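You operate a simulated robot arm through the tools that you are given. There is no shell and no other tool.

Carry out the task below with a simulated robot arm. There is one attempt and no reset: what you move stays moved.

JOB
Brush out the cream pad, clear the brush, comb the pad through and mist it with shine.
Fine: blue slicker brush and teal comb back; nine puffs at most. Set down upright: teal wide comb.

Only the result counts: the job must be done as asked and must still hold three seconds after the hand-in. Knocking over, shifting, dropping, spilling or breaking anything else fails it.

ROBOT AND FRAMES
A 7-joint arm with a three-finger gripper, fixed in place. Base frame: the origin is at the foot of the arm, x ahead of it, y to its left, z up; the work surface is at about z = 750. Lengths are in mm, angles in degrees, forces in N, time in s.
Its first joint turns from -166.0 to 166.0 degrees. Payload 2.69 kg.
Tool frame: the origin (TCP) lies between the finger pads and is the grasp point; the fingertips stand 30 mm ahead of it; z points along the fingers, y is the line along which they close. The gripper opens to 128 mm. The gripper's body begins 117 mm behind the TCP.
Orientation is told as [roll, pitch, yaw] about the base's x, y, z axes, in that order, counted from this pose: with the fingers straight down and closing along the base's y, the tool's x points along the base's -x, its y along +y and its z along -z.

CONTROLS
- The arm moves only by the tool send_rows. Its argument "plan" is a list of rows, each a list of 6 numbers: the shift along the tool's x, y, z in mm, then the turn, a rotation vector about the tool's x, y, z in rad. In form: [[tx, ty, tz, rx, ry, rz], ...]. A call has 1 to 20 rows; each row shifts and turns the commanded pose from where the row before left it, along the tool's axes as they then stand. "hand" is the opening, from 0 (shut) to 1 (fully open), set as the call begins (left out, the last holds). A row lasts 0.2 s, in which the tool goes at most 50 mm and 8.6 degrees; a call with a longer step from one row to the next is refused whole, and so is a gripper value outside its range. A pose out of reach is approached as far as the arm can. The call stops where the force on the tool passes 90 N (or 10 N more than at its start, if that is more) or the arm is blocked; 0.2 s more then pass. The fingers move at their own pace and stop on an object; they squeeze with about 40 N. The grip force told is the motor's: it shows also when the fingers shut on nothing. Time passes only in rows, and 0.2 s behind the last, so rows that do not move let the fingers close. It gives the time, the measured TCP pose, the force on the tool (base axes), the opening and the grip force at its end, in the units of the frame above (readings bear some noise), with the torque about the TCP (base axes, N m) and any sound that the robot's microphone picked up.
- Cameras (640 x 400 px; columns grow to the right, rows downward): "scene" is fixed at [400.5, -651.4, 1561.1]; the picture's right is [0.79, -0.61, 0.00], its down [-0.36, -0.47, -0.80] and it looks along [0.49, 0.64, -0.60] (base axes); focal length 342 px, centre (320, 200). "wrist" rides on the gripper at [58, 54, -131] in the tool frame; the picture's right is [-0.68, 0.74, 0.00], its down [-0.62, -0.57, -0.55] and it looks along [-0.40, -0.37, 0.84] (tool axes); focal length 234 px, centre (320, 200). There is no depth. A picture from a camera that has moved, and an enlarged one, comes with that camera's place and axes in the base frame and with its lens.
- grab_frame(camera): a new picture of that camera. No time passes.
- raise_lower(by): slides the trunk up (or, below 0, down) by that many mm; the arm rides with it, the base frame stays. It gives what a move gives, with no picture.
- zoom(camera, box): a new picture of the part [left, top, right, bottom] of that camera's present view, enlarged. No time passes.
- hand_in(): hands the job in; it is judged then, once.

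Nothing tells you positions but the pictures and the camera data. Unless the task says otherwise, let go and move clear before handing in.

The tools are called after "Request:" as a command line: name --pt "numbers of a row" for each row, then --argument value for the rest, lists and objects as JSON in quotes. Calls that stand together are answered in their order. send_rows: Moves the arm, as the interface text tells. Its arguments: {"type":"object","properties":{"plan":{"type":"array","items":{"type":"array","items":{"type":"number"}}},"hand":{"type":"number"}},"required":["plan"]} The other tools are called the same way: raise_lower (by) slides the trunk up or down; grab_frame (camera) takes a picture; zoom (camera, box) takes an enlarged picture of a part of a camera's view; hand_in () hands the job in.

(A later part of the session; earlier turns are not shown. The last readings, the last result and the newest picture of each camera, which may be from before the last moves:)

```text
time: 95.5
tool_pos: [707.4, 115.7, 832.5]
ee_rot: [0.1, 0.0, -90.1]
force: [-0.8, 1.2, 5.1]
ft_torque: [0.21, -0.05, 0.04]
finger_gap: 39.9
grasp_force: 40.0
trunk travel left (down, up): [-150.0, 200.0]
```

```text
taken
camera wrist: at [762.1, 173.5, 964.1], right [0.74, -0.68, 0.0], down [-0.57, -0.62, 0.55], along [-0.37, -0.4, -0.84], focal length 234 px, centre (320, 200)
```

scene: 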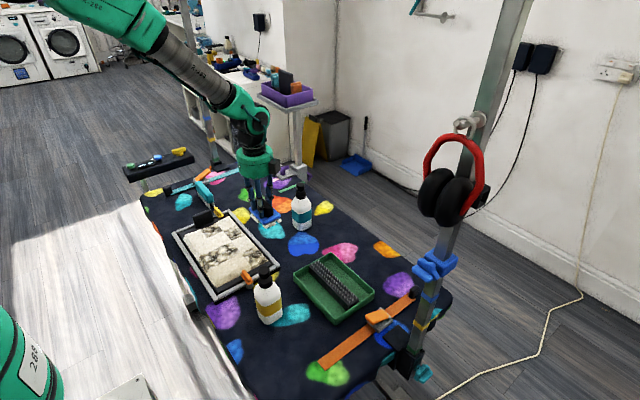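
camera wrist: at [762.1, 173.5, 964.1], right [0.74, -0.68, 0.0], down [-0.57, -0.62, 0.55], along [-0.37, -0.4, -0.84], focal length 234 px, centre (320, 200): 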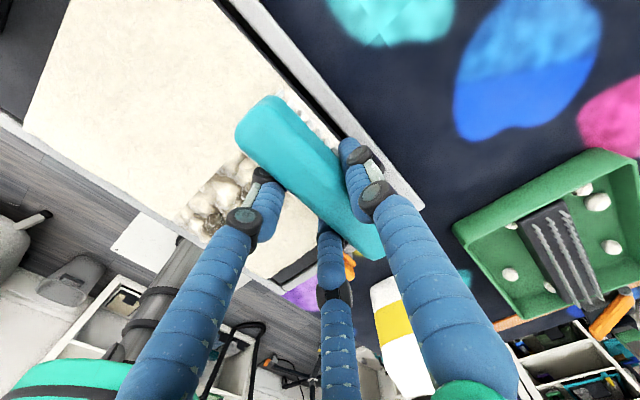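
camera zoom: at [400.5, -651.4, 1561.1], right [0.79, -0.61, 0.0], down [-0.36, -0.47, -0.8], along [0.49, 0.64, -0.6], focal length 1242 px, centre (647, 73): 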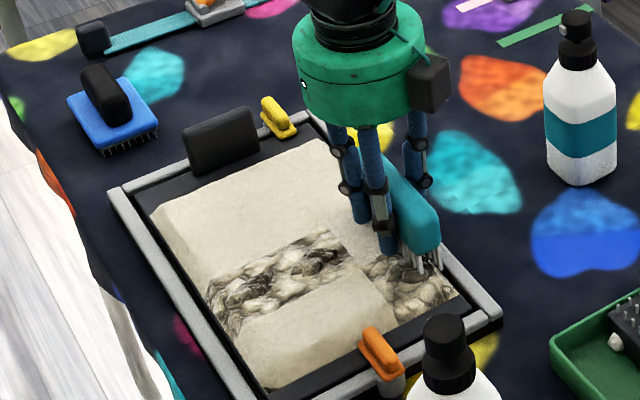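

Request:
send_rows --pt "0 0 0.8 0 0 0" --pt "0 -12 0 0 0 0" --pt "0 -12 0 0 0 0" --pt "0 -12 0 0 0 0" --pt "0 -12 0 0 0 0" --pt "0 -12 0 0 0 0"

Request:
zoom --camera "scene" --box '[160, 180, 300, 290]'

Request:
zoom --camera "wrist" --box '[180, 0, 520, 250]'

```text
time: 97.0
tool_pos: [647.8, 114.5, 833.6]
ee_rot: [-0.1, 0.0, -89.9]
force: [-0.5, -0.8, 10.6]
ft_torque: [0.14, -0.1, -0.02]
finger_gap: 39.9
grasp_force: 40.1
trunk travel left (down, up): [-150.0, 200.0]
```

```text
3.64 times, centred on (230, 235) of scene
camera zoom: at [400.5, -651.4, 1561.1], right [0.79, -0.61, 0.0], down [-0.36, -0.47, -0.8], along [0.49, 0.64, -0.6], focal length 1242 px, centre (647, 73)
```

zoom: 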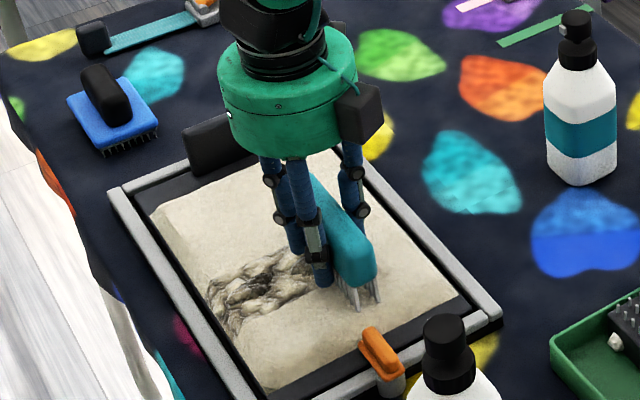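

```text
1.60 times, centred on (350, 125) of wrist
camera zoom: at [702.0, 173.3, 963.9], right [0.74, -0.68, 0.0], down [-0.57, -0.61, 0.55], along [-0.37, -0.4, -0.84], focal length 375 px, centre (272, 320)
```

zoom: 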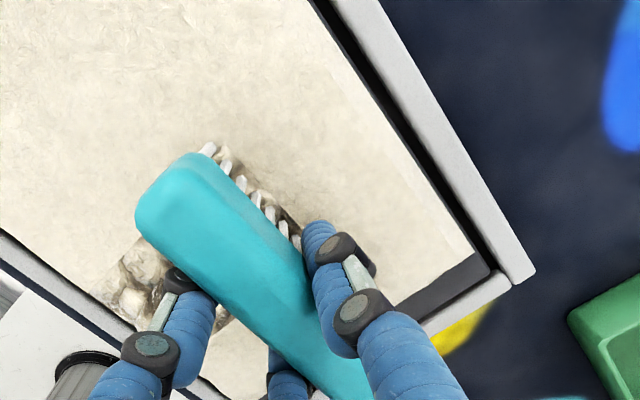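

Column C is smooth in both bands. Finishing this band to the -x side.

Request:
send_rows --pt "0 -12 0.3 0 0 0" --pt "0 -12 0 0 0 0" --pt "0 -12 0 0 0 0" --pt "0 -12 0 0 0 0" --pt "0 -12 0 0 0 0" --pt "0 -12 0 0 0 0" --pt "0 -12 0 0 0 0"

Request:
send_rows --pt "0 0 -20 0 0 0" --pt "0 0 -40 0 0 0" --pt "0 0 -20 0 0 0"

Request:
zoom --camera "scene" --box '[160, 180, 300, 290]'

Request:
grab_frame --camera "wrist"

```text
time: 98.5
tool_pos: [563.9, 113.3, 833.5]
ee_rot: [0.0, 0.1, -89.9]
force: [4.0, 0.3, 21.6]
ft_torque: [0.08, -0.37, 0.02]
finger_gap: 39.9
grasp_force: 39.6
trunk travel left (down, up): [-150.0, 200.0]
```

```text
time: 99.3
tool_pos: [562.5, 113.5, 913.0]
ee_rot: [-0.2, -0.2, -90.0]
force: [-0.9, -0.1, -0.1]
ft_torque: [0.01, 0.0, 0.01]
finger_gap: 40.1
grasp_force: 39.9
trunk travel left (down, up): [-150.0, 200.0]
```

```text
3.64 times, centred on (230, 235) of scene
camera zoom: at [400.5, -651.4, 1561.1], right [0.79, -0.61, 0.0], down [-0.36, -0.47, -0.8], along [0.49, 0.64, -0.6], focal length 1242 px, centre (647, 73)
```

zoom: 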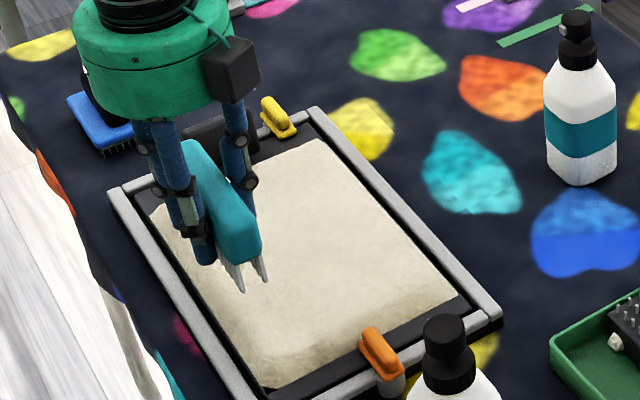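

```text
taken
camera wrist: at [617.0, 171.8, 1043.6], right [0.74, -0.68, 0.0], down [-0.56, -0.61, 0.55], along [-0.37, -0.4, -0.83], focal length 234 px, centre (320, 200)
```

wrist: 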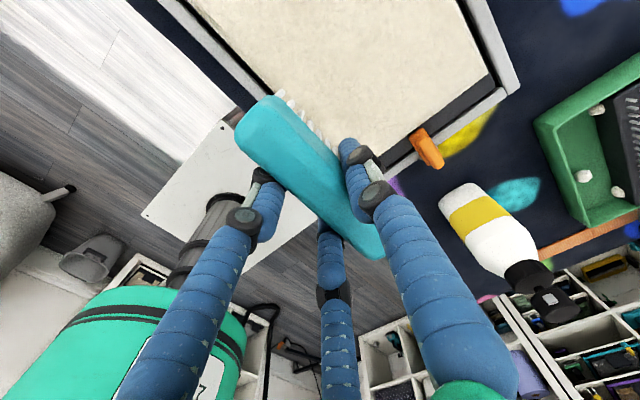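

Request:
zoom --camera "scene" --box '[170, 220, 250, 290]'

Request:
send_rows --pt "40 20 0 0 0 0" --pt "40 20 0 0 0 0" --pt "40 20 0 0 0 0" --pt "40 20 0 0 0 0"

Request:
grab_frame --camera "wrist"

Request:
zoom --camera "scene" --box '[170, 220, 270, 300]'

```text
5.71 times, centred on (210, 255) of scene
camera zoom: at [400.5, -651.4, 1561.1], right [0.79, -0.61, 0.0], down [-0.36, -0.47, -0.8], along [0.49, 0.64, -0.6], focal length 1952 px, centre (949, -114)
```

zoom: 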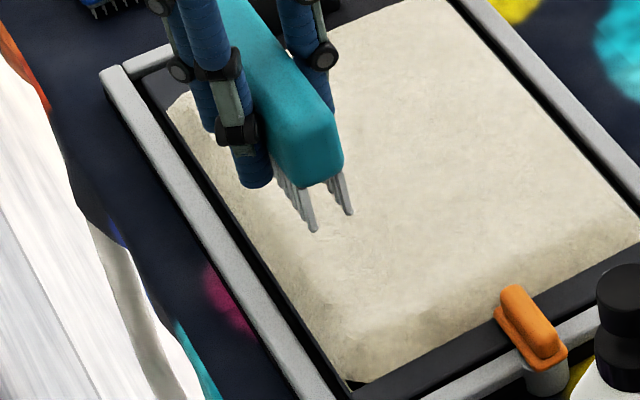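

```text
time: 100.3
tool_pos: [644.9, 274.2, 910.9]
ee_rot: [-0.1, 0.0, -90.0]
force: [-0.3, -0.2, -0.9]
ft_torque: [0.01, -0.05, -0.01]
finger_gap: 39.9
grasp_force: 39.8
trunk travel left (down, up): [-150.0, 200.0]
```

```text
taken
camera wrist: at [699.9, 332.4, 1041.9], right [0.74, -0.68, 0.0], down [-0.56, -0.62, 0.55], along [-0.37, -0.4, -0.84], focal length 234 px, centre (320, 200)
```

wrist: 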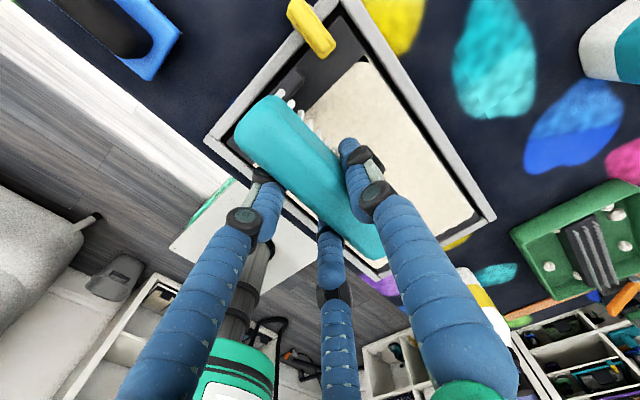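

```text
5.00 times, centred on (220, 260) of scene
camera zoom: at [400.5, -651.4, 1561.1], right [0.79, -0.61, 0.0], down [-0.36, -0.47, -0.8], along [0.49, 0.64, -0.6], focal length 1708 px, centre (820, -100)
```

zoom: 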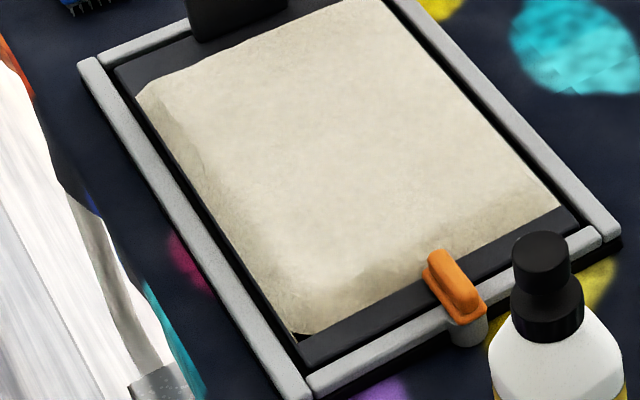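

The whole pad is now smooth and even. I'll return the comb to its spot, aiming for TCP (700.5, 480).

Request:
send_rows --pt "41.2 11.1 0 0 0 0" --pt "41.2 11.1 0 0 0 0" --pt "41.2 11.1 0 0 0 0" --pt "41.2 11.1 0 0 0 0" --pt "41.2 11.1 0 0 0 0" --pt "0 0 40 0 0 0" --pt "0 0 40 0 0 0" --pt "0 0 20 0 0 0" --pt "0 0 0 0 0 0"

Request:
zoom --camera "scene" --box '[170, 160, 250, 220]'

Request:
zoom --camera "wrist" --box '[200, 50, 460, 250]'

```text
time: 102.3
tool_pos: [701.2, 481.8, 811.0]
ee_rot: [0.0, 0.0, -90.1]
force: [-0.5, 0.5, -0.2]
ft_torque: [-0.01, 0.0, -0.01]
finger_gap: 40.0
grasp_force: 40.0
trunk travel left (down, up): [-150.0, 200.0]
```

```text
6.67 times, centred on (210, 190) of scene
camera zoom: at [400.5, -651.4, 1561.1], right [0.79, -0.61, 0.0], down [-0.36, -0.47, -0.8], along [0.49, 0.64, -0.6], focal length 2278 px, centre (1053, 267)
```

zoom: 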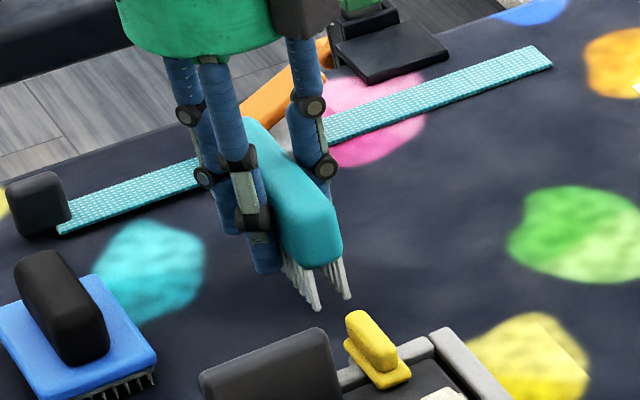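

```text
2.00 times, centred on (330, 150) of wrist
camera zoom: at [755.6, 539.8, 941.1], right [0.74, -0.68, 0.0], down [-0.57, -0.62, 0.55], along [-0.37, -0.4, -0.84], focal length 468 px, centre (300, 300)
```

zoom: 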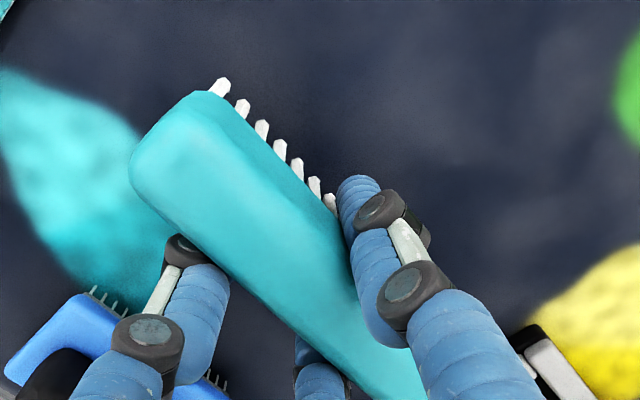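

Request:
send_rows --pt "-1.3 -0.5 8 0 0 0" --pt "0 0 2 0 0 0" --pt "0 0 0 0 0 0"

Request:
send_rows --pt "0 0 1.2 0 0 0" --pt "0 0 0 0 0 0"

Request:
send_rows --pt "0 0 1 0 0 0" --pt "0 0 0 0 0 0"

Request:
send_rows --pt "0 0 0.7 0 0 0" --pt "0 0 0 0 0 0"

```text
time: 103.2
tool_pos: [700.5, 481.3, 801.3]
ee_rot: [0.0, -0.1, -90.0]
force: [0.1, 0.0, -1.0]
ft_torque: [-0.01, 0.04, 0.01]
finger_gap: 39.8
grasp_force: 40.3
trunk travel left (down, up): [-150.0, 200.0]
```

```text
time: 103.8
tool_pos: [699.6, 479.8, 800.8]
ee_rot: [-0.1, -0.2, -90.0]
force: [0.2, 0.2, -0.9]
ft_torque: [-0.05, 0.02, 0.01]
finger_gap: 39.8
grasp_force: 39.9
trunk travel left (down, up): [-150.0, 200.0]
```

```text
time: 104.3
tool_pos: [698.4, 479.6, 799.0]
ee_rot: [0.0, 0.0, -89.9]
force: [-0.3, 0.1, -1.6]
ft_torque: [-0.03, -0.02, -0.01]
finger_gap: 40.1
grasp_force: 39.9
trunk travel left (down, up): [-150.0, 200.0]
```

```text
time: 105.0
tool_pos: [699.2, 478.5, 798.9]
ee_rot: [0.0, 0.0, -90.0]
force: [0.7, -0.2, -0.5]
ft_torque: [-0.02, 0.04, 0.03]
finger_gap: 40.1
grasp_force: 40.0
trunk travel left (down, up): [-150.0, 200.0]
```

Request:
send_rows --pt "0 0 0.7 0 0 0" --pt "0 0 0 0 0 0"

Request:
send_rows --pt "0 0 0.7 0 0 0" --pt "0 0 0 0 0 0"

Request:
send_rows --pt "0 0 0.5 0 0 0" --pt "0 0 0 0 0 0"

Request:
zoom --camera "scene" --box '[170, 160, 250, 220]'

Request:
zoom --camera "wrist" --box '[200, 50, 460, 250]'

```text
time: 105.5
tool_pos: [699.1, 477.8, 797.9]
ee_rot: [0.1, 0.0, -90.0]
force: [-1.3, 0.7, -0.3]
ft_torque: [-0.01, 0.01, 0.03]
finger_gap: 40.1
grasp_force: 40.1
trunk travel left (down, up): [-150.0, 200.0]
```

```text
time: 106.2
tool_pos: [699.5, 478.0, 797.8]
ee_rot: [0.0, -0.2, -90.0]
force: [-0.4, -0.6, -0.2]
ft_torque: [0.04, 0.0, -0.06]
finger_gap: 39.9
grasp_force: 40.4
trunk travel left (down, up): [-150.0, 200.0]
```

```text
time: 106.8
tool_pos: [698.4, 478.6, 797.9]
ee_rot: [-0.1, 0.1, -90.0]
force: [0.0, -0.7, -1.5]
ft_torque: [-0.02, 0.01, -0.01]
finger_gap: 40.0
grasp_force: 39.4
trunk travel left (down, up): [-150.0, 200.0]
```

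```text
6.67 times, centred on (210, 190) of scene
camera zoom: at [400.5, -651.4, 1561.1], right [0.79, -0.61, 0.0], down [-0.36, -0.47, -0.8], along [0.49, 0.64, -0.6], focal length 2278 px, centre (1053, 267)
```

zoom: 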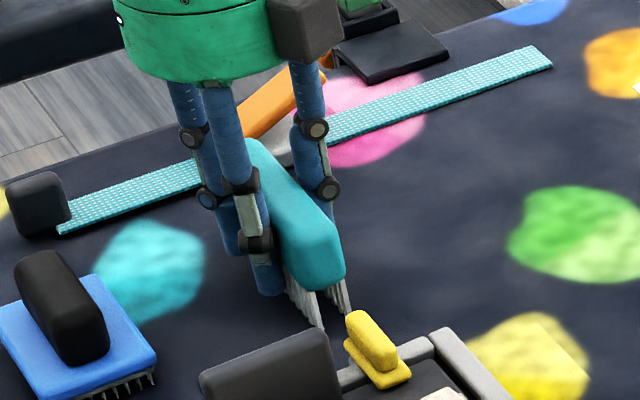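

```text
2.00 times, centred on (330, 150) of wrist
camera zoom: at [753.6, 537.2, 928.0], right [0.74, -0.68, 0.0], down [-0.57, -0.62, 0.55], along [-0.37, -0.4, -0.84], focal length 468 px, centre (300, 300)
```

zoom: 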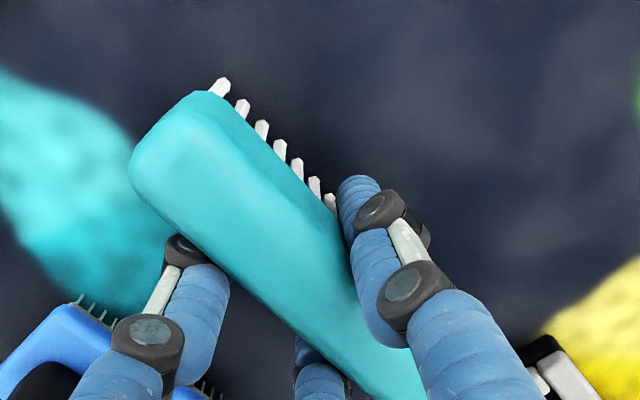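

Request:
send_rows --pt "1.2 1.5 0 0 0 0" --pt "0 0 0.5 0 0 0" --pt "0 0 0 0 0 0"

Request:
send_rows --pt "0 0 0.5 0 0 0" --pt "0 0 0 0 0 0"

Request:
send_rows --pt "0 0 0.5 0 0 0" --pt "0 0 0 0 0 0"

```text
time: 107.5
tool_pos: [701.3, 480.7, 797.7]
ee_rot: [-0.1, 0.0, -90.0]
force: [-1.5, -1.0, 0.1]
ft_torque: [0.05, 0.01, 0.02]
finger_gap: 40.1
grasp_force: 39.8
trunk travel left (down, up): [-150.0, 200.0]
```

```text
time: 108.2
tool_pos: [699.7, 479.7, 796.8]
ee_rot: [0.0, 0.0, -90.0]
force: [-3.2, -1.1, 8.6]
ft_torque: [-0.16, -0.03, -0.05]
finger_gap: 40.0
grasp_force: 40.0
trunk travel left (down, up): [-150.0, 200.0]
```

```text
time: 108.8
tool_pos: [701.1, 481.1, 798.6]
ee_rot: [0.0, 0.0, -90.0]
force: [-3.1, -1.7, 16.5]
ft_torque: [-0.38, -0.07, -0.08]
finger_gap: 39.9
grasp_force: 40.3
trunk travel left (down, up): [-150.0, 200.0]
```

The comb is standing on the table. I'll ease the pressure, open gently and check that it stays upright.

Request:
send_rows --pt "0 0 -0.8 0 0 0" --pt "0 0 0 0 0 0"

Request:
send_rows --pt "0 0 0 0 0 0" --pt "0 0 0 0 0 0" --pt "0 0 0 0 0 0" --hand 0.42

Request:
zoom --camera "scene" --box '[170, 160, 250, 220]'

Request:
zoom --camera "wrist" --box '[200, 50, 460, 250]'

```text
time: 109.3
tool_pos: [700.5, 480.7, 797.5]
ee_rot: [-0.1, 0.0, -90.1]
force: [-0.6, 4.0, 10.6]
ft_torque: [0.1, -0.11, 0.03]
finger_gap: 40.2
grasp_force: 40.5
trunk travel left (down, up): [-150.0, 200.0]
```

```text
time: 110.2
tool_pos: [701.2, 479.6, 796.7]
ee_rot: [-0.1, 0.0, -90.0]
force: [0.3, -1.3, -0.2]
ft_torque: [0.02, -0.05, -0.02]
finger_gap: 53.8
grasp_force: 0.1
trunk travel left (down, up): [-150.0, 200.0]
```

```text
6.67 times, centred on (210, 190) of scene
camera zoom: at [400.5, -651.4, 1561.1], right [0.79, -0.61, 0.0], down [-0.36, -0.47, -0.8], along [0.49, 0.64, -0.6], focal length 2278 px, centre (1053, 267)
```

zoom: 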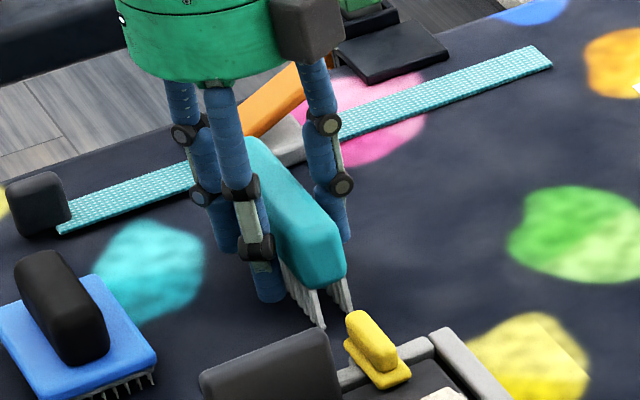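

```text
2.00 times, centred on (330, 150) of wrist
camera zoom: at [754.9, 538.3, 927.0], right [0.74, -0.68, 0.0], down [-0.57, -0.61, 0.55], along [-0.37, -0.4, -0.84], focal length 468 px, centre (300, 300)
```

zoom: 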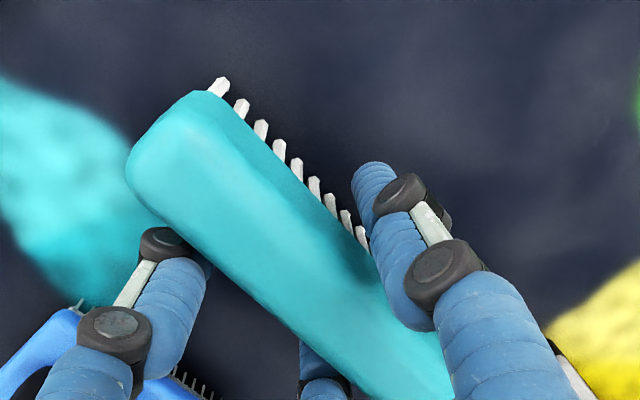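

Request:
send_rows --pt "0 0 0 0 0 0" --pt "0 0 0 0 0 0" --pt "0 0 -15 0 0 0" --pt "0 0 -40 0 0 0" --pt "0 0 -45 0 0 0" --pt "0 0 -30 0 0 0" --hand 0.8

Request:
grab_frame --camera "wrist"

Request:
zoom --camera "scene" --box '[160, 150, 250, 220]'

Request:
zoom --camera "scene" --box '[160, 195, 300, 300]'

```text
time: 111.5
tool_pos: [699.6, 479.2, 927.9]
ee_rot: [-0.1, -0.1, -89.9]
force: [0.3, -0.4, -0.2]
ft_torque: [-0.01, -0.04, 0.0]
finger_gap: 102.5
grasp_force: 0.1
trunk travel left (down, up): [-150.0, 200.0]
```

```text
taken
camera wrist: at [754.2, 536.9, 1058.4], right [0.74, -0.68, 0.0], down [-0.56, -0.61, 0.55], along [-0.37, -0.41, -0.83], focal length 234 px, centre (320, 200)
```

wrist: 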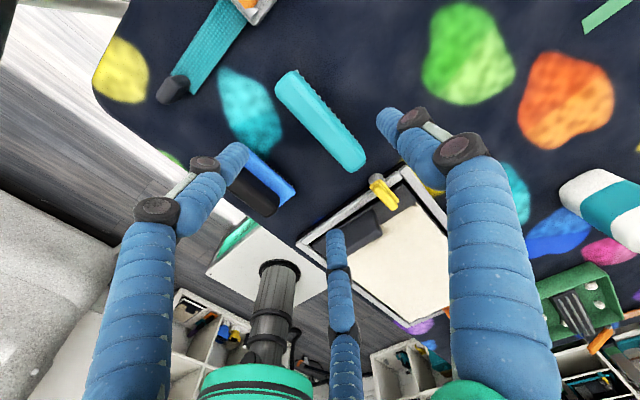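

```text
5.71 times, centred on (205, 185) of scene
camera zoom: at [400.5, -651.4, 1561.1], right [0.79, -0.61, 0.0], down [-0.36, -0.47, -0.8], along [0.49, 0.64, -0.6], focal length 1952 px, centre (977, 286)
```

zoom: 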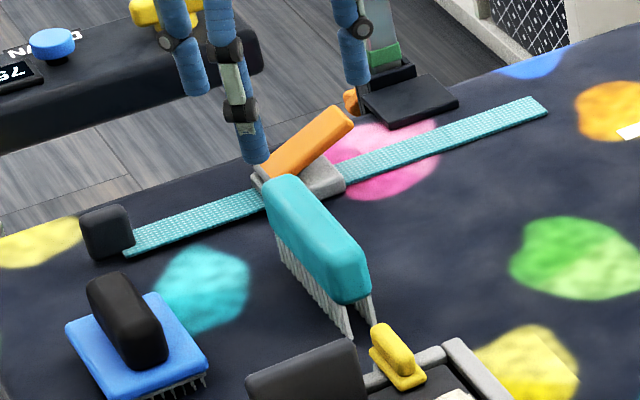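

```text
3.81 times, centred on (230, 248) of scene
camera zoom: at [400.5, -651.4, 1561.1], right [0.79, -0.61, 0.0], down [-0.36, -0.47, -0.8], along [0.49, 0.64, -0.6], focal length 1302 px, centre (663, 19)
```

zoom: 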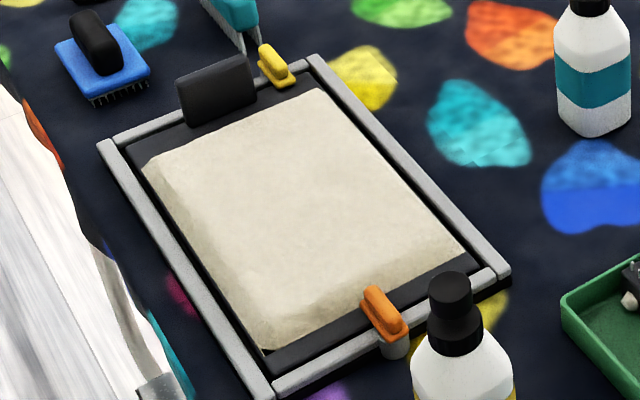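

The comb and brush are both back. Next is the shine spray, so I need to tell which bottle is the shine. I'll look for labels or hints, starting with tight zooms.

Request:
zoom --camera "scene" --box '[255, 280, 285, 325]'

Request:
zoom --camera "scene" --box '[288, 180, 318, 232]'

Request:
zoom --camera "scene" --box '[165, 35, 245, 95]'

Request:
zoom --camera "scene" --box '[235, 60, 345, 130]'

Request:
zoom --camera "wrist" --box '[540, 150, 640, 270]'

```text
8.89 times, centred on (270, 302) of scene
camera zoom: at [400.5, -651.4, 1561.1], right [0.79, -0.61, 0.0], down [-0.36, -0.47, -0.8], along [0.49, 0.64, -0.6], focal length 3037 px, centre (764, -711)
```

zoom: 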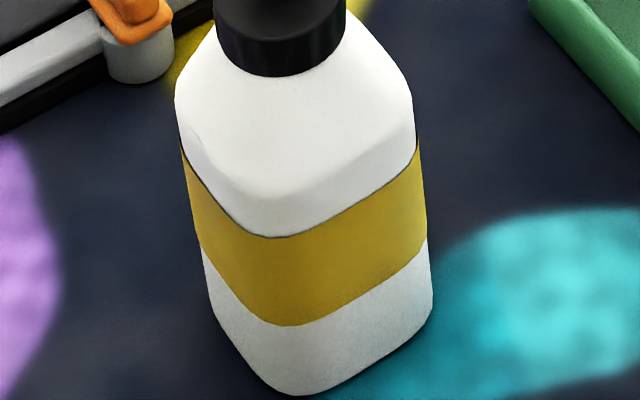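

```text
7.69 times, centred on (303, 206) of scene
camera zoom: at [400.5, -651.4, 1561.1], right [0.79, -0.61, 0.0], down [-0.36, -0.47, -0.8], along [0.49, 0.64, -0.6], focal length 2628 px, centre (451, 154)
```

zoom: 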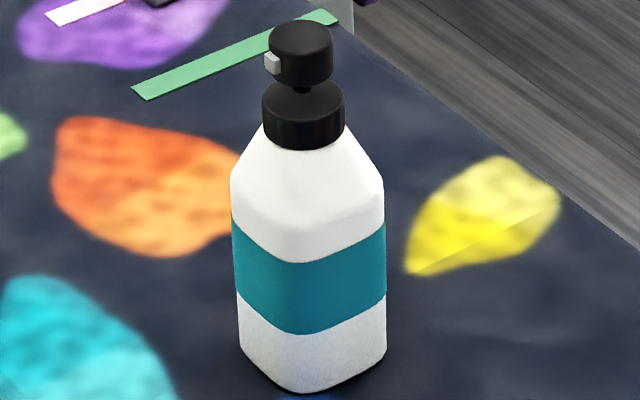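

```text
6.67 times, centred on (205, 65) of scene
camera zoom: at [400.5, -651.4, 1561.1], right [0.79, -0.61, 0.0], down [-0.36, -0.47, -0.8], along [0.49, 0.64, -0.6], focal length 2278 px, centre (1087, 1100)
```

zoom: 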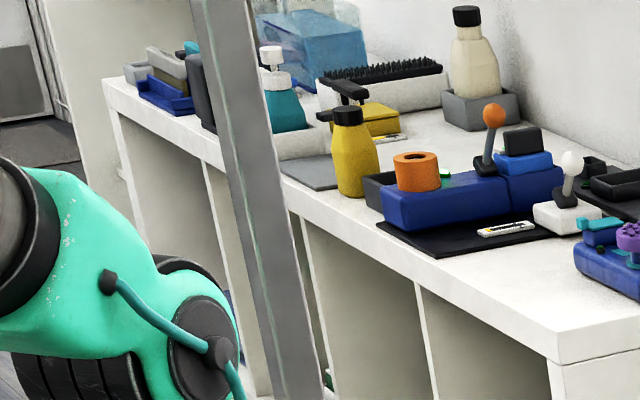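

```text
5.71 times, centred on (290, 95) of scene
camera zoom: at [400.5, -651.4, 1561.1], right [0.79, -0.61, 0.0], down [-0.36, -0.47, -0.8], along [0.49, 0.64, -0.6], focal length 1952 px, centre (491, 800)
```

zoom: 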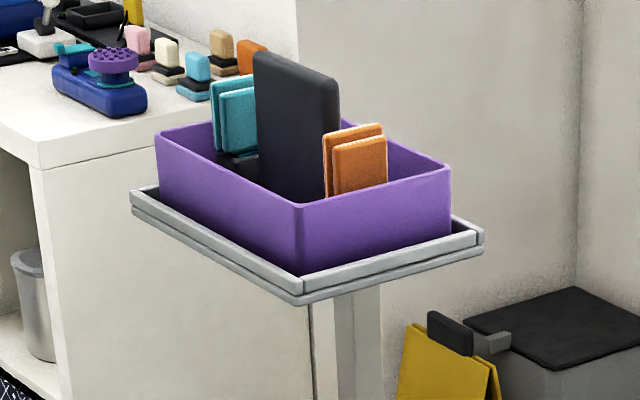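

```text
3.33 times, centred on (590, 210) of wrist
camera zoom: at [754.2, 536.9, 1058.4], right [0.74, -0.68, 0.0], down [-0.56, -0.61, 0.55], along [-0.37, -0.41, -0.83], focal length 781 px, centre (-580, 167)
```

zoom: 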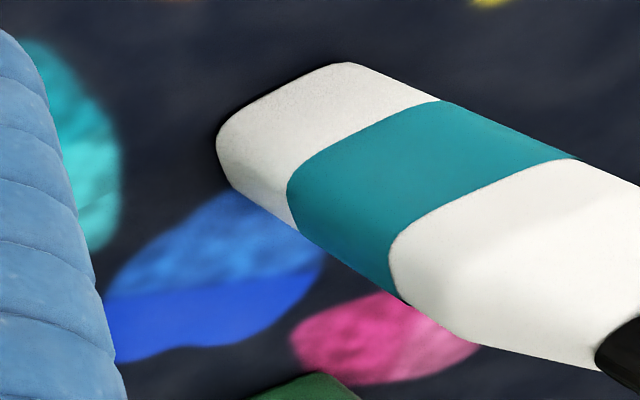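

Request:
send_rows --pt "-45 -8 -12 0 0 0" --pt "-45 -8 -12 0 0 0" --pt "-45 -8 -12 0 0 0" --pt "-45 -8 -12 0 0 0" --pt "-45 -8 -12 0 0 0" --pt "-45 -8 -12 0 0 0" --pt "-45 -8 -12 0 0 0" --pt "-45 -8 -12 0 0 0"

Request:
grab_frame --camera "wrist"

Request:
grab_frame --camera "scene"

```text
time: 113.3
tool_pos: [635.8, 119.8, 1022.4]
ee_rot: [0.0, -0.1, -90.0]
force: [0.4, 0.3, -0.5]
ft_torque: [-0.07, -0.01, 0.02]
finger_gap: 102.3
grasp_force: 0.1
trunk travel left (down, up): [-150.0, 200.0]
```

```text
taken
camera wrist: at [690.1, 178.6, 1153.6], right [0.74, -0.68, 0.0], down [-0.57, -0.61, 0.55], along [-0.37, -0.4, -0.84], focal length 234 px, centre (320, 200)
```

wrist: 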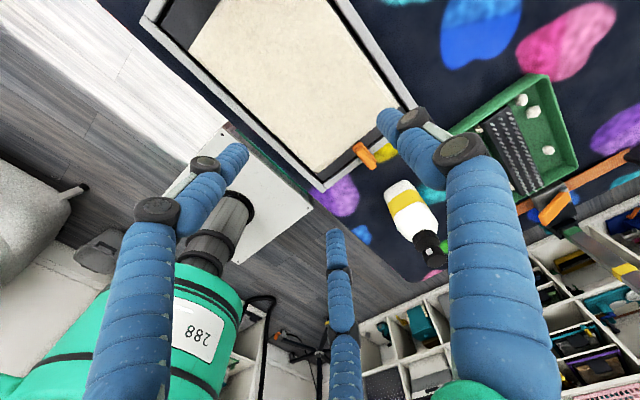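

```text
taken
```

scene: 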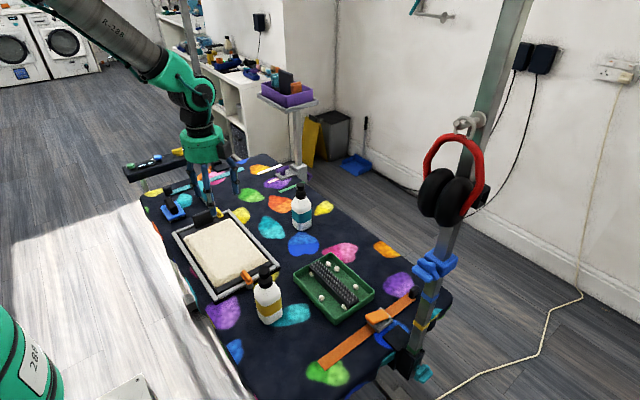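

Request:
zoom --camera "wrist" --box '[370, 170, 460, 290]'

Request:
zoom --camera "scene" --box '[285, 245, 385, 330]'

Request:
zoom --camera "wrist" --box '[440, 60, 600, 200]'

Request:
zoom --camera "wrist" --box '[440, 200, 640, 400]'

```text
3.33 times, centred on (415, 230) of wrist
camera zoom: at [690.1, 178.6, 1153.6], right [0.74, -0.68, 0.0], down [-0.57, -0.61, 0.55], along [-0.37, -0.4, -0.84], focal length 781 px, centre (3, 100)
```

zoom: 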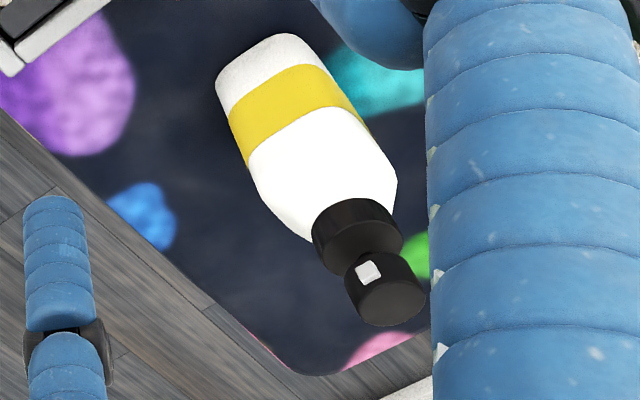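

```text
4.71 times, centred on (335, 288) of scene
camera zoom: at [400.5, -651.4, 1561.1], right [0.79, -0.61, 0.0], down [-0.36, -0.47, -0.8], along [0.49, 0.64, -0.6], focal length 1608 px, centre (249, -212)
```

zoom: 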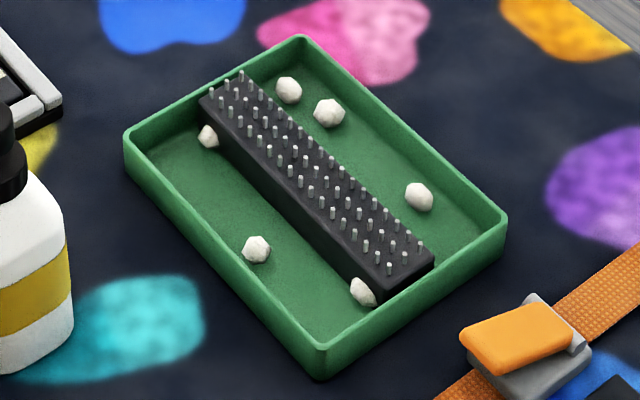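

```text
2.86 times, centred on (520, 130) of wrist
camera zoom: at [690.1, 178.6, 1153.6], right [0.74, -0.68, 0.0], down [-0.57, -0.61, 0.55], along [-0.37, -0.4, -0.84], focal length 669 px, centre (-251, 400)
```

zoom: 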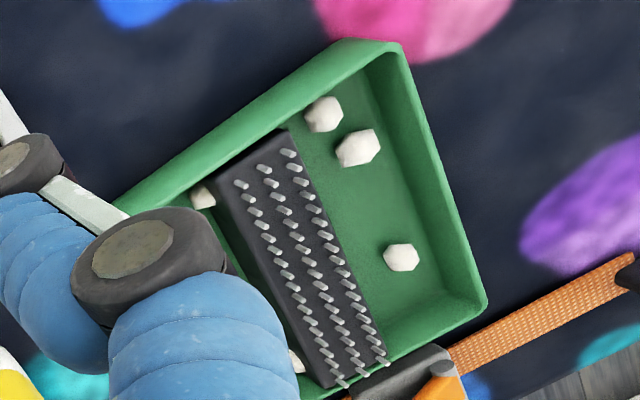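

```text
2.00 times, centred on (540, 300) of wrist
camera zoom: at [690.1, 178.6, 1153.6], right [0.74, -0.68, 0.0], down [-0.57, -0.61, 0.55], along [-0.37, -0.4, -0.84], focal length 468 px, centre (-120, 0)
```

zoom: 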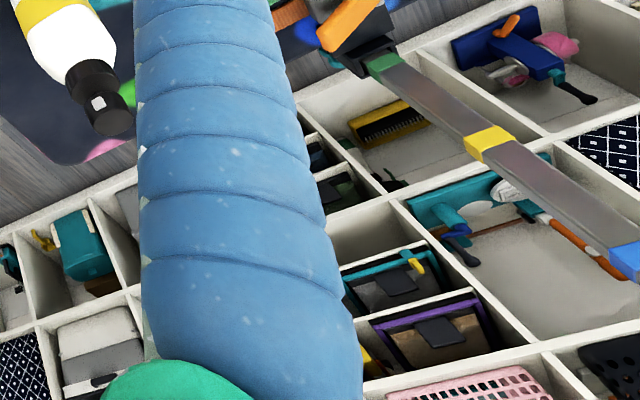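

All six fluff balls lie in the tray. Neither bottle carries text, only colour bands. I'm taking the gold band as the shine. Its nozzle faces +y toward the pad, with the head at about (639, -118), top near z 923. I'll move above it with closed fingers and look closely before pressing.

Request:
send_rows --pt "-40 0.4 0 0 0 0" --pt "-40 0.4 0 0 0 0" --pt "-40 0.4 0 0 0 0" --pt "-40 0.4 0 0 0 0" --pt "-40 0.4 0 0 0 0" --pt "-38 0.4 0 0 0 0" --hand 0

Request:
grab_frame --camera "wrist"

Request:
zoom --camera "scene" --box '[220, 210, 320, 330]'

```text
time: 114.8
tool_pos: [639.6, -119.0, 1025.0]
ee_rot: [0.0, 0.0, -89.9]
force: [1.0, 0.7, -0.2]
ft_torque: [0.0, -0.03, -0.01]
finger_gap: 2.2
grasp_force: 31.5
trunk travel left (down, up): [-150.0, 200.0]
```

```text
taken
camera wrist: at [693.8, -60.9, 1154.5], right [0.74, -0.68, 0.0], down [-0.56, -0.62, 0.55], along [-0.37, -0.4, -0.84], focal length 234 px, centre (320, 200)
```

wrist: 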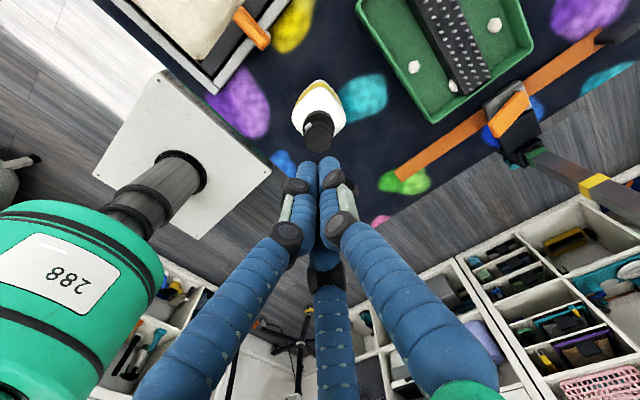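

```text
3.33 times, centred on (270, 270) of scene
camera zoom: at [400.5, -651.4, 1561.1], right [0.79, -0.61, 0.0], down [-0.36, -0.47, -0.8], along [0.49, 0.64, -0.6], focal length 1139 px, centre (487, -33)
```

zoom: 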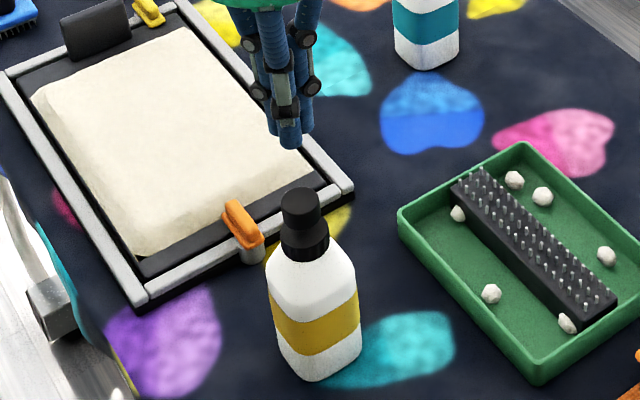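

Request:
zoom --camera "wrist" --box '[270, 60, 370, 160]'

Request:
zoom --camera "scene" --box '[245, 255, 295, 310]'

```text
4.00 times, centred on (320, 110) of wrist
camera zoom: at [693.8, -60.9, 1154.5], right [0.74, -0.68, 0.0], down [-0.56, -0.62, 0.55], along [-0.37, -0.4, -0.84], focal length 937 px, centre (320, 560)
```

zoom: 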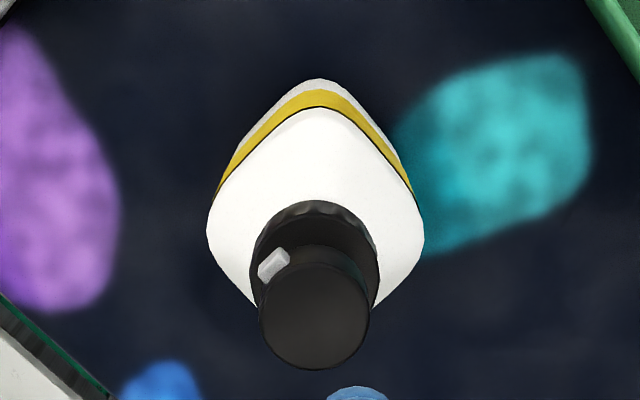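

```text
7.27 times, centred on (270, 282) of scene
camera zoom: at [400.5, -651.4, 1561.1], right [0.79, -0.61, 0.0], down [-0.36, -0.47, -0.8], along [0.49, 0.64, -0.6], focal length 2485 px, centre (684, -400)
```

zoom: 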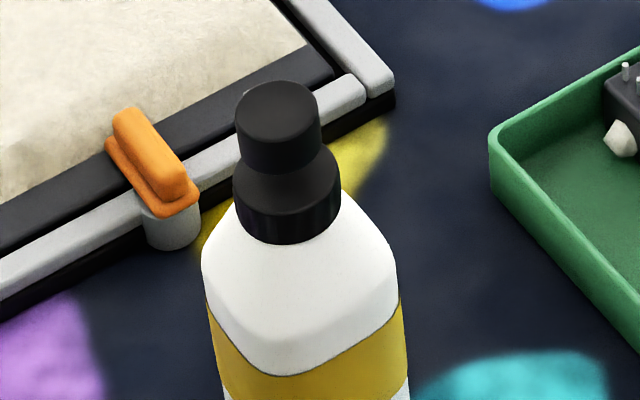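

The nozzle points along +y at the pad. I'll lower the closed fingertips onto the pump head and feel for the press.

Request:
send_rows --pt "2 1 30 0 0 0" --pt "0 0 30 0 0 0" --pt "0 0 6 0 0 0" --pt "0 0 0 0 0 0"

Request:
zoom --camera "scene" --box '[235, 240, 295, 310]'

Request:
zoom --camera "wrist" --box '[250, 100, 390, 240]'

```text
time: 115.8
tool_pos: [640.9, -115.6, 957.3]
ee_rot: [0.0, 0.1, -90.0]
force: [-0.9, 0.1, -0.2]
ft_torque: [-0.01, 0.01, -0.01]
finger_gap: 2.0
grasp_force: 31.4
trunk travel left (down, up): [-150.0, 200.0]
```

```text
5.71 times, centred on (265, 275) of scene
camera zoom: at [400.5, -651.4, 1561.1], right [0.79, -0.61, 0.0], down [-0.36, -0.47, -0.8], along [0.49, 0.64, -0.6], focal length 1952 px, centre (634, -229)
```

zoom: 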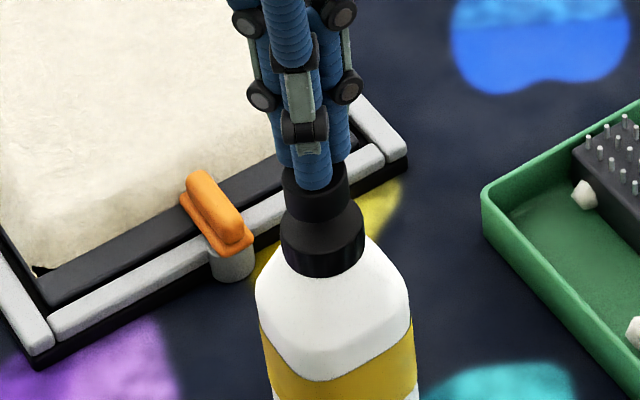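

```text
2.86 times, centred on (320, 170) of wrist
camera zoom: at [695.1, -57.3, 1088.4], right [0.74, -0.68, 0.0], down [-0.57, -0.62, 0.55], along [-0.37, -0.4, -0.84], focal length 669 px, centre (320, 286)
```

zoom: 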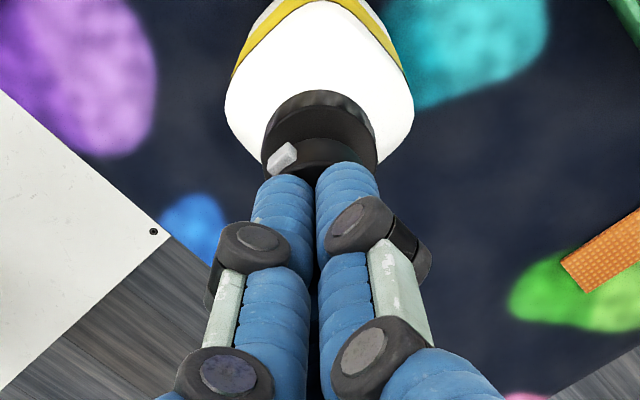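

Request:
send_rows --pt "0 0 3 0 0 0" --pt "0 0 0 0 0 0"

Request:
send_rows --pt "0 0 2 0 0 0" --pt "0 0 0 0 0 0"

Request:
send_rows --pt "0 0 2 0 0 0" --pt "0 0 0 0 0 0"

```text
time: 116.3
tool_pos: [641.0, -115.7, 954.6]
ee_rot: [0.1, 0.0, -90.1]
force: [-0.5, -0.5, 1.0]
ft_torque: [0.0, 0.01, 0.0]
finger_gap: 2.1
grasp_force: 31.7
trunk travel left (down, up): [-150.0, 200.0]
```

```text
time: 117.0
tool_pos: [639.7, -114.7, 952.7]
ee_rot: [0.0, 0.1, -90.0]
force: [0.6, 0.5, 0.1]
ft_torque: [-0.02, 0.0, 0.01]
finger_gap: 6.0
grasp_force: 31.7
trunk travel left (down, up): [-150.0, 200.0]
```

```text
time: 117.5
tool_pos: [641.0, -116.2, 951.3]
ee_rot: [0.0, 0.0, -90.0]
force: [-0.3, 1.2, 2.0]
ft_torque: [-0.01, 0.03, 0.02]
finger_gap: 6.2
grasp_force: 31.2
trunk travel left (down, up): [-150.0, 200.0]
```

Request:
send_rows --pt "0 0 2 0 0 0" --pt "0 0 0 0 0 0"

Request:
send_rows --pt "0 0 2 0 0 0" --pt "0 0 0 0 0 0"

Request:
zoom --camera "scene" --box '[235, 240, 295, 310]'

```text
time: 118.2
tool_pos: [641.1, -115.5, 948.4]
ee_rot: [0.1, 0.1, -90.0]
force: [-0.2, 0.5, 2.8]
ft_torque: [0.01, 0.01, 0.01]
finger_gap: 6.2
grasp_force: 31.3
trunk travel left (down, up): [-150.0, 200.0]
heard: click
```

```text
time: 118.8
tool_pos: [640.9, -116.5, 946.0]
ee_rot: [-0.1, 0.1, -89.9]
force: [-0.9, 0.6, 2.9]
ft_torque: [0.01, 0.01, 0.0]
finger_gap: 5.9
grasp_force: 31.5
trunk travel left (down, up): [-150.0, 200.0]
```

```text
5.71 times, centred on (265, 275) of scene
camera zoom: at [400.5, -651.4, 1561.1], right [0.79, -0.61, 0.0], down [-0.36, -0.47, -0.8], along [0.49, 0.64, -0.6], focal length 1952 px, centre (634, -229)
```

zoom: 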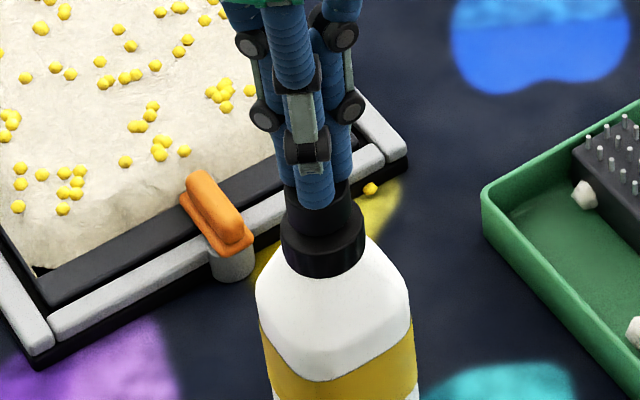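

A click, and gold droplets landed on the pad, so pressing the head makes a puff toward the pad. I'll release and see the coverage.

Request:
send_rows --pt "0 0 -10 0 0 0" --pt "0 0 -4 0 0 0" --pt "0 0 0 0 0 0"

Request:
zoom --camera "scene" --box '[160, 190, 300, 310]'

Request:
grab_frame --camera "scene"

```text
time: 119.5
tool_pos: [639.3, -115.7, 959.9]
ee_rot: [-0.1, -0.1, -90.0]
force: [0.9, 0.1, 0.1]
ft_torque: [-0.03, -0.03, 0.0]
finger_gap: 2.3
grasp_force: 31.3
trunk travel left (down, up): [-150.0, 200.0]
```

```text
3.33 times, centred on (230, 250) of scene
camera zoom: at [400.5, -651.4, 1561.1], right [0.79, -0.61, 0.0], down [-0.36, -0.47, -0.8], along [0.49, 0.64, -0.6], focal length 1139 px, centre (620, 33)
```

zoom: 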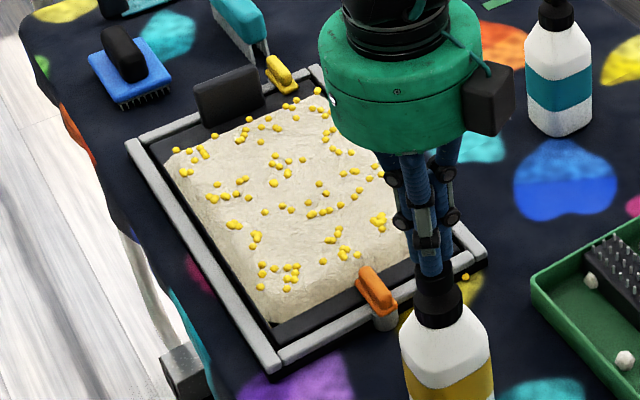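

```text
taken
```

scene: 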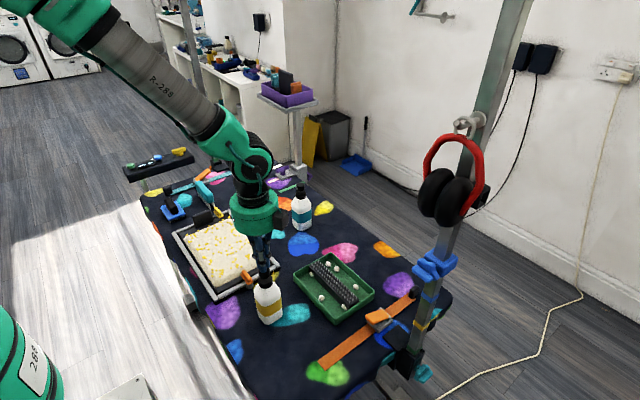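

One puff already scattered droplets over every part of the pad. I'll give a second puff and compare how the pad changes.

Request:
send_rows --pt "0 0 7 0 0 0" --pt "0 0 6 0 0 0" --pt "0 0 0 0 0 0" --pt "0 0 -7 0 0 0" --pt "0 0 -6 0 0 0" --pt "0 0 0 0 0 0"

Request:
zoom --camera "scene" --box '[160, 190, 300, 310]'

```text
time: 121.0
tool_pos: [640.3, -115.6, 959.8]
ee_rot: [-0.1, 0.1, -90.0]
force: [-0.2, -0.5, 0.9]
ft_torque: [-0.02, -0.03, 0.04]
finger_gap: 1.8
grasp_force: 31.8
trunk travel left (down, up): [-150.0, 200.0]
heard: click
```

```text
3.33 times, centred on (230, 250) of scene
camera zoom: at [400.5, -651.4, 1561.1], right [0.79, -0.61, 0.0], down [-0.36, -0.47, -0.8], along [0.49, 0.64, -0.6], focal length 1139 px, centre (620, 33)
```

zoom: 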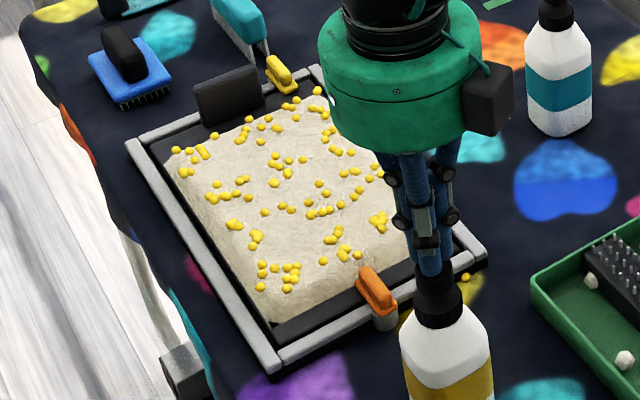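

Request:
zoom --camera "scene" --box '[175, 210, 260, 290]'

```text
5.00 times, centred on (218, 250) of scene
camera zoom: at [400.5, -651.4, 1561.1], right [0.79, -0.61, 0.0], down [-0.36, -0.47, -0.8], along [0.49, 0.64, -0.6], focal length 1708 px, centre (832, -50)
```

zoom: 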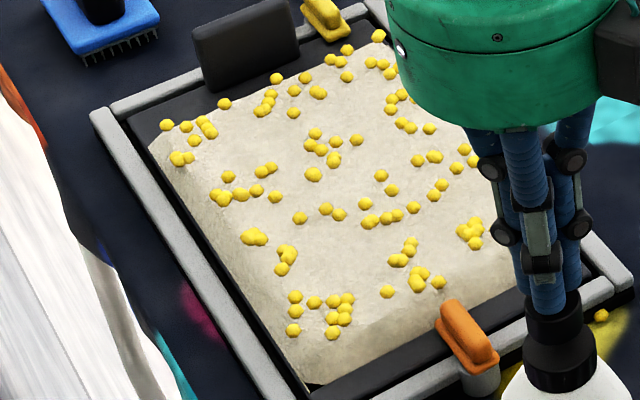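

Request:
send_rows --pt "0 0 7 0 0 0" --pt "0 0 6 0 0 0" --pt "0 0 0 0 0 0" --pt "0 0 -7 0 0 0" --pt "0 0 -6 0 0 0" --pt "0 0 0 0 0 0"

Request:
zoom --camera "scene" --box '[175, 210, 260, 290]'

```text
time: 122.3
tool_pos: [640.0, -114.9, 960.2]
ee_rot: [-0.1, -0.1, -90.0]
force: [0.0, -0.6, 0.2]
ft_torque: [0.01, -0.01, 0.0]
finger_gap: 2.0
grasp_force: 31.7
trunk travel left (down, up): [-150.0, 200.0]
heard: click
```

```text
5.00 times, centred on (218, 250) of scene
camera zoom: at [400.5, -651.4, 1561.1], right [0.79, -0.61, 0.0], down [-0.36, -0.47, -0.8], along [0.49, 0.64, -0.6], focal length 1708 px, centre (832, -50)
```

zoom: 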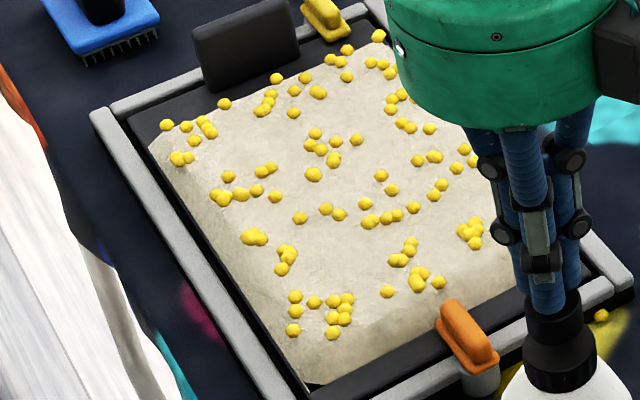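

Three clicks so far and droplet sizes no longer change. I'll move the hand up and aside to inspect the whole pad.

Request:
send_rows --pt "0 0 -40 0 0 0" --pt "0 0 -40 0 0 0" --pt "0 45 0 0 0 0" --pt "0 45 0 0 0 0" --pt "0 45 0 0 0 0" --pt "40 20 0 0 0 0" --pt "45 0 0 0 0 0" --pt "45 0 0 0 0 0" --pt "45 0 0 0 0 0"

Request:
grab_frame --camera "wrist"

Request:
zoom --camera "scene" --box '[165, 200, 290, 300]'

```text
time: 124.3
tool_pos: [794.1, 57.7, 1043.4]
ee_rot: [0.0, -0.1, -89.9]
force: [-0.7, -1.2, -0.5]
ft_torque: [-0.01, 0.02, -0.03]
finger_gap: 2.0
grasp_force: 31.9
trunk travel left (down, up): [-150.0, 200.0]
```

```text
taken
camera wrist: at [848.3, 117.5, 1173.8], right [0.74, -0.68, 0.0], down [-0.57, -0.62, 0.55], along [-0.37, -0.4, -0.84], focal length 234 px, centre (320, 200)
```

wrist: 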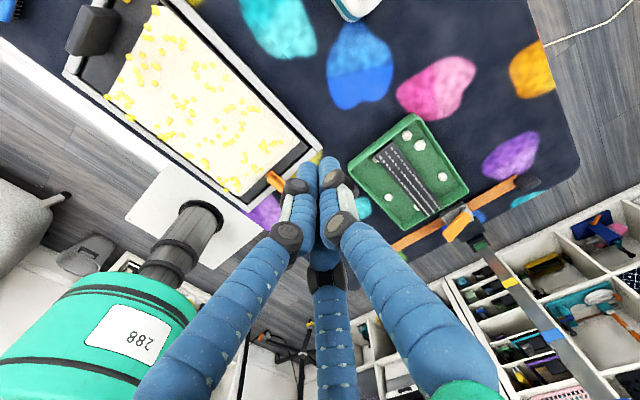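

```text
4.00 times, centred on (228, 250) of scene
camera zoom: at [400.5, -651.4, 1561.1], right [0.79, -0.61, 0.0], down [-0.36, -0.47, -0.8], along [0.49, 0.64, -0.6], focal length 1367 px, centre (690, 0)
```

zoom: 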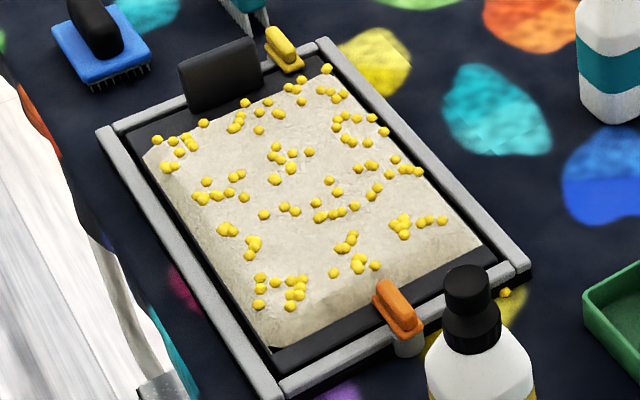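

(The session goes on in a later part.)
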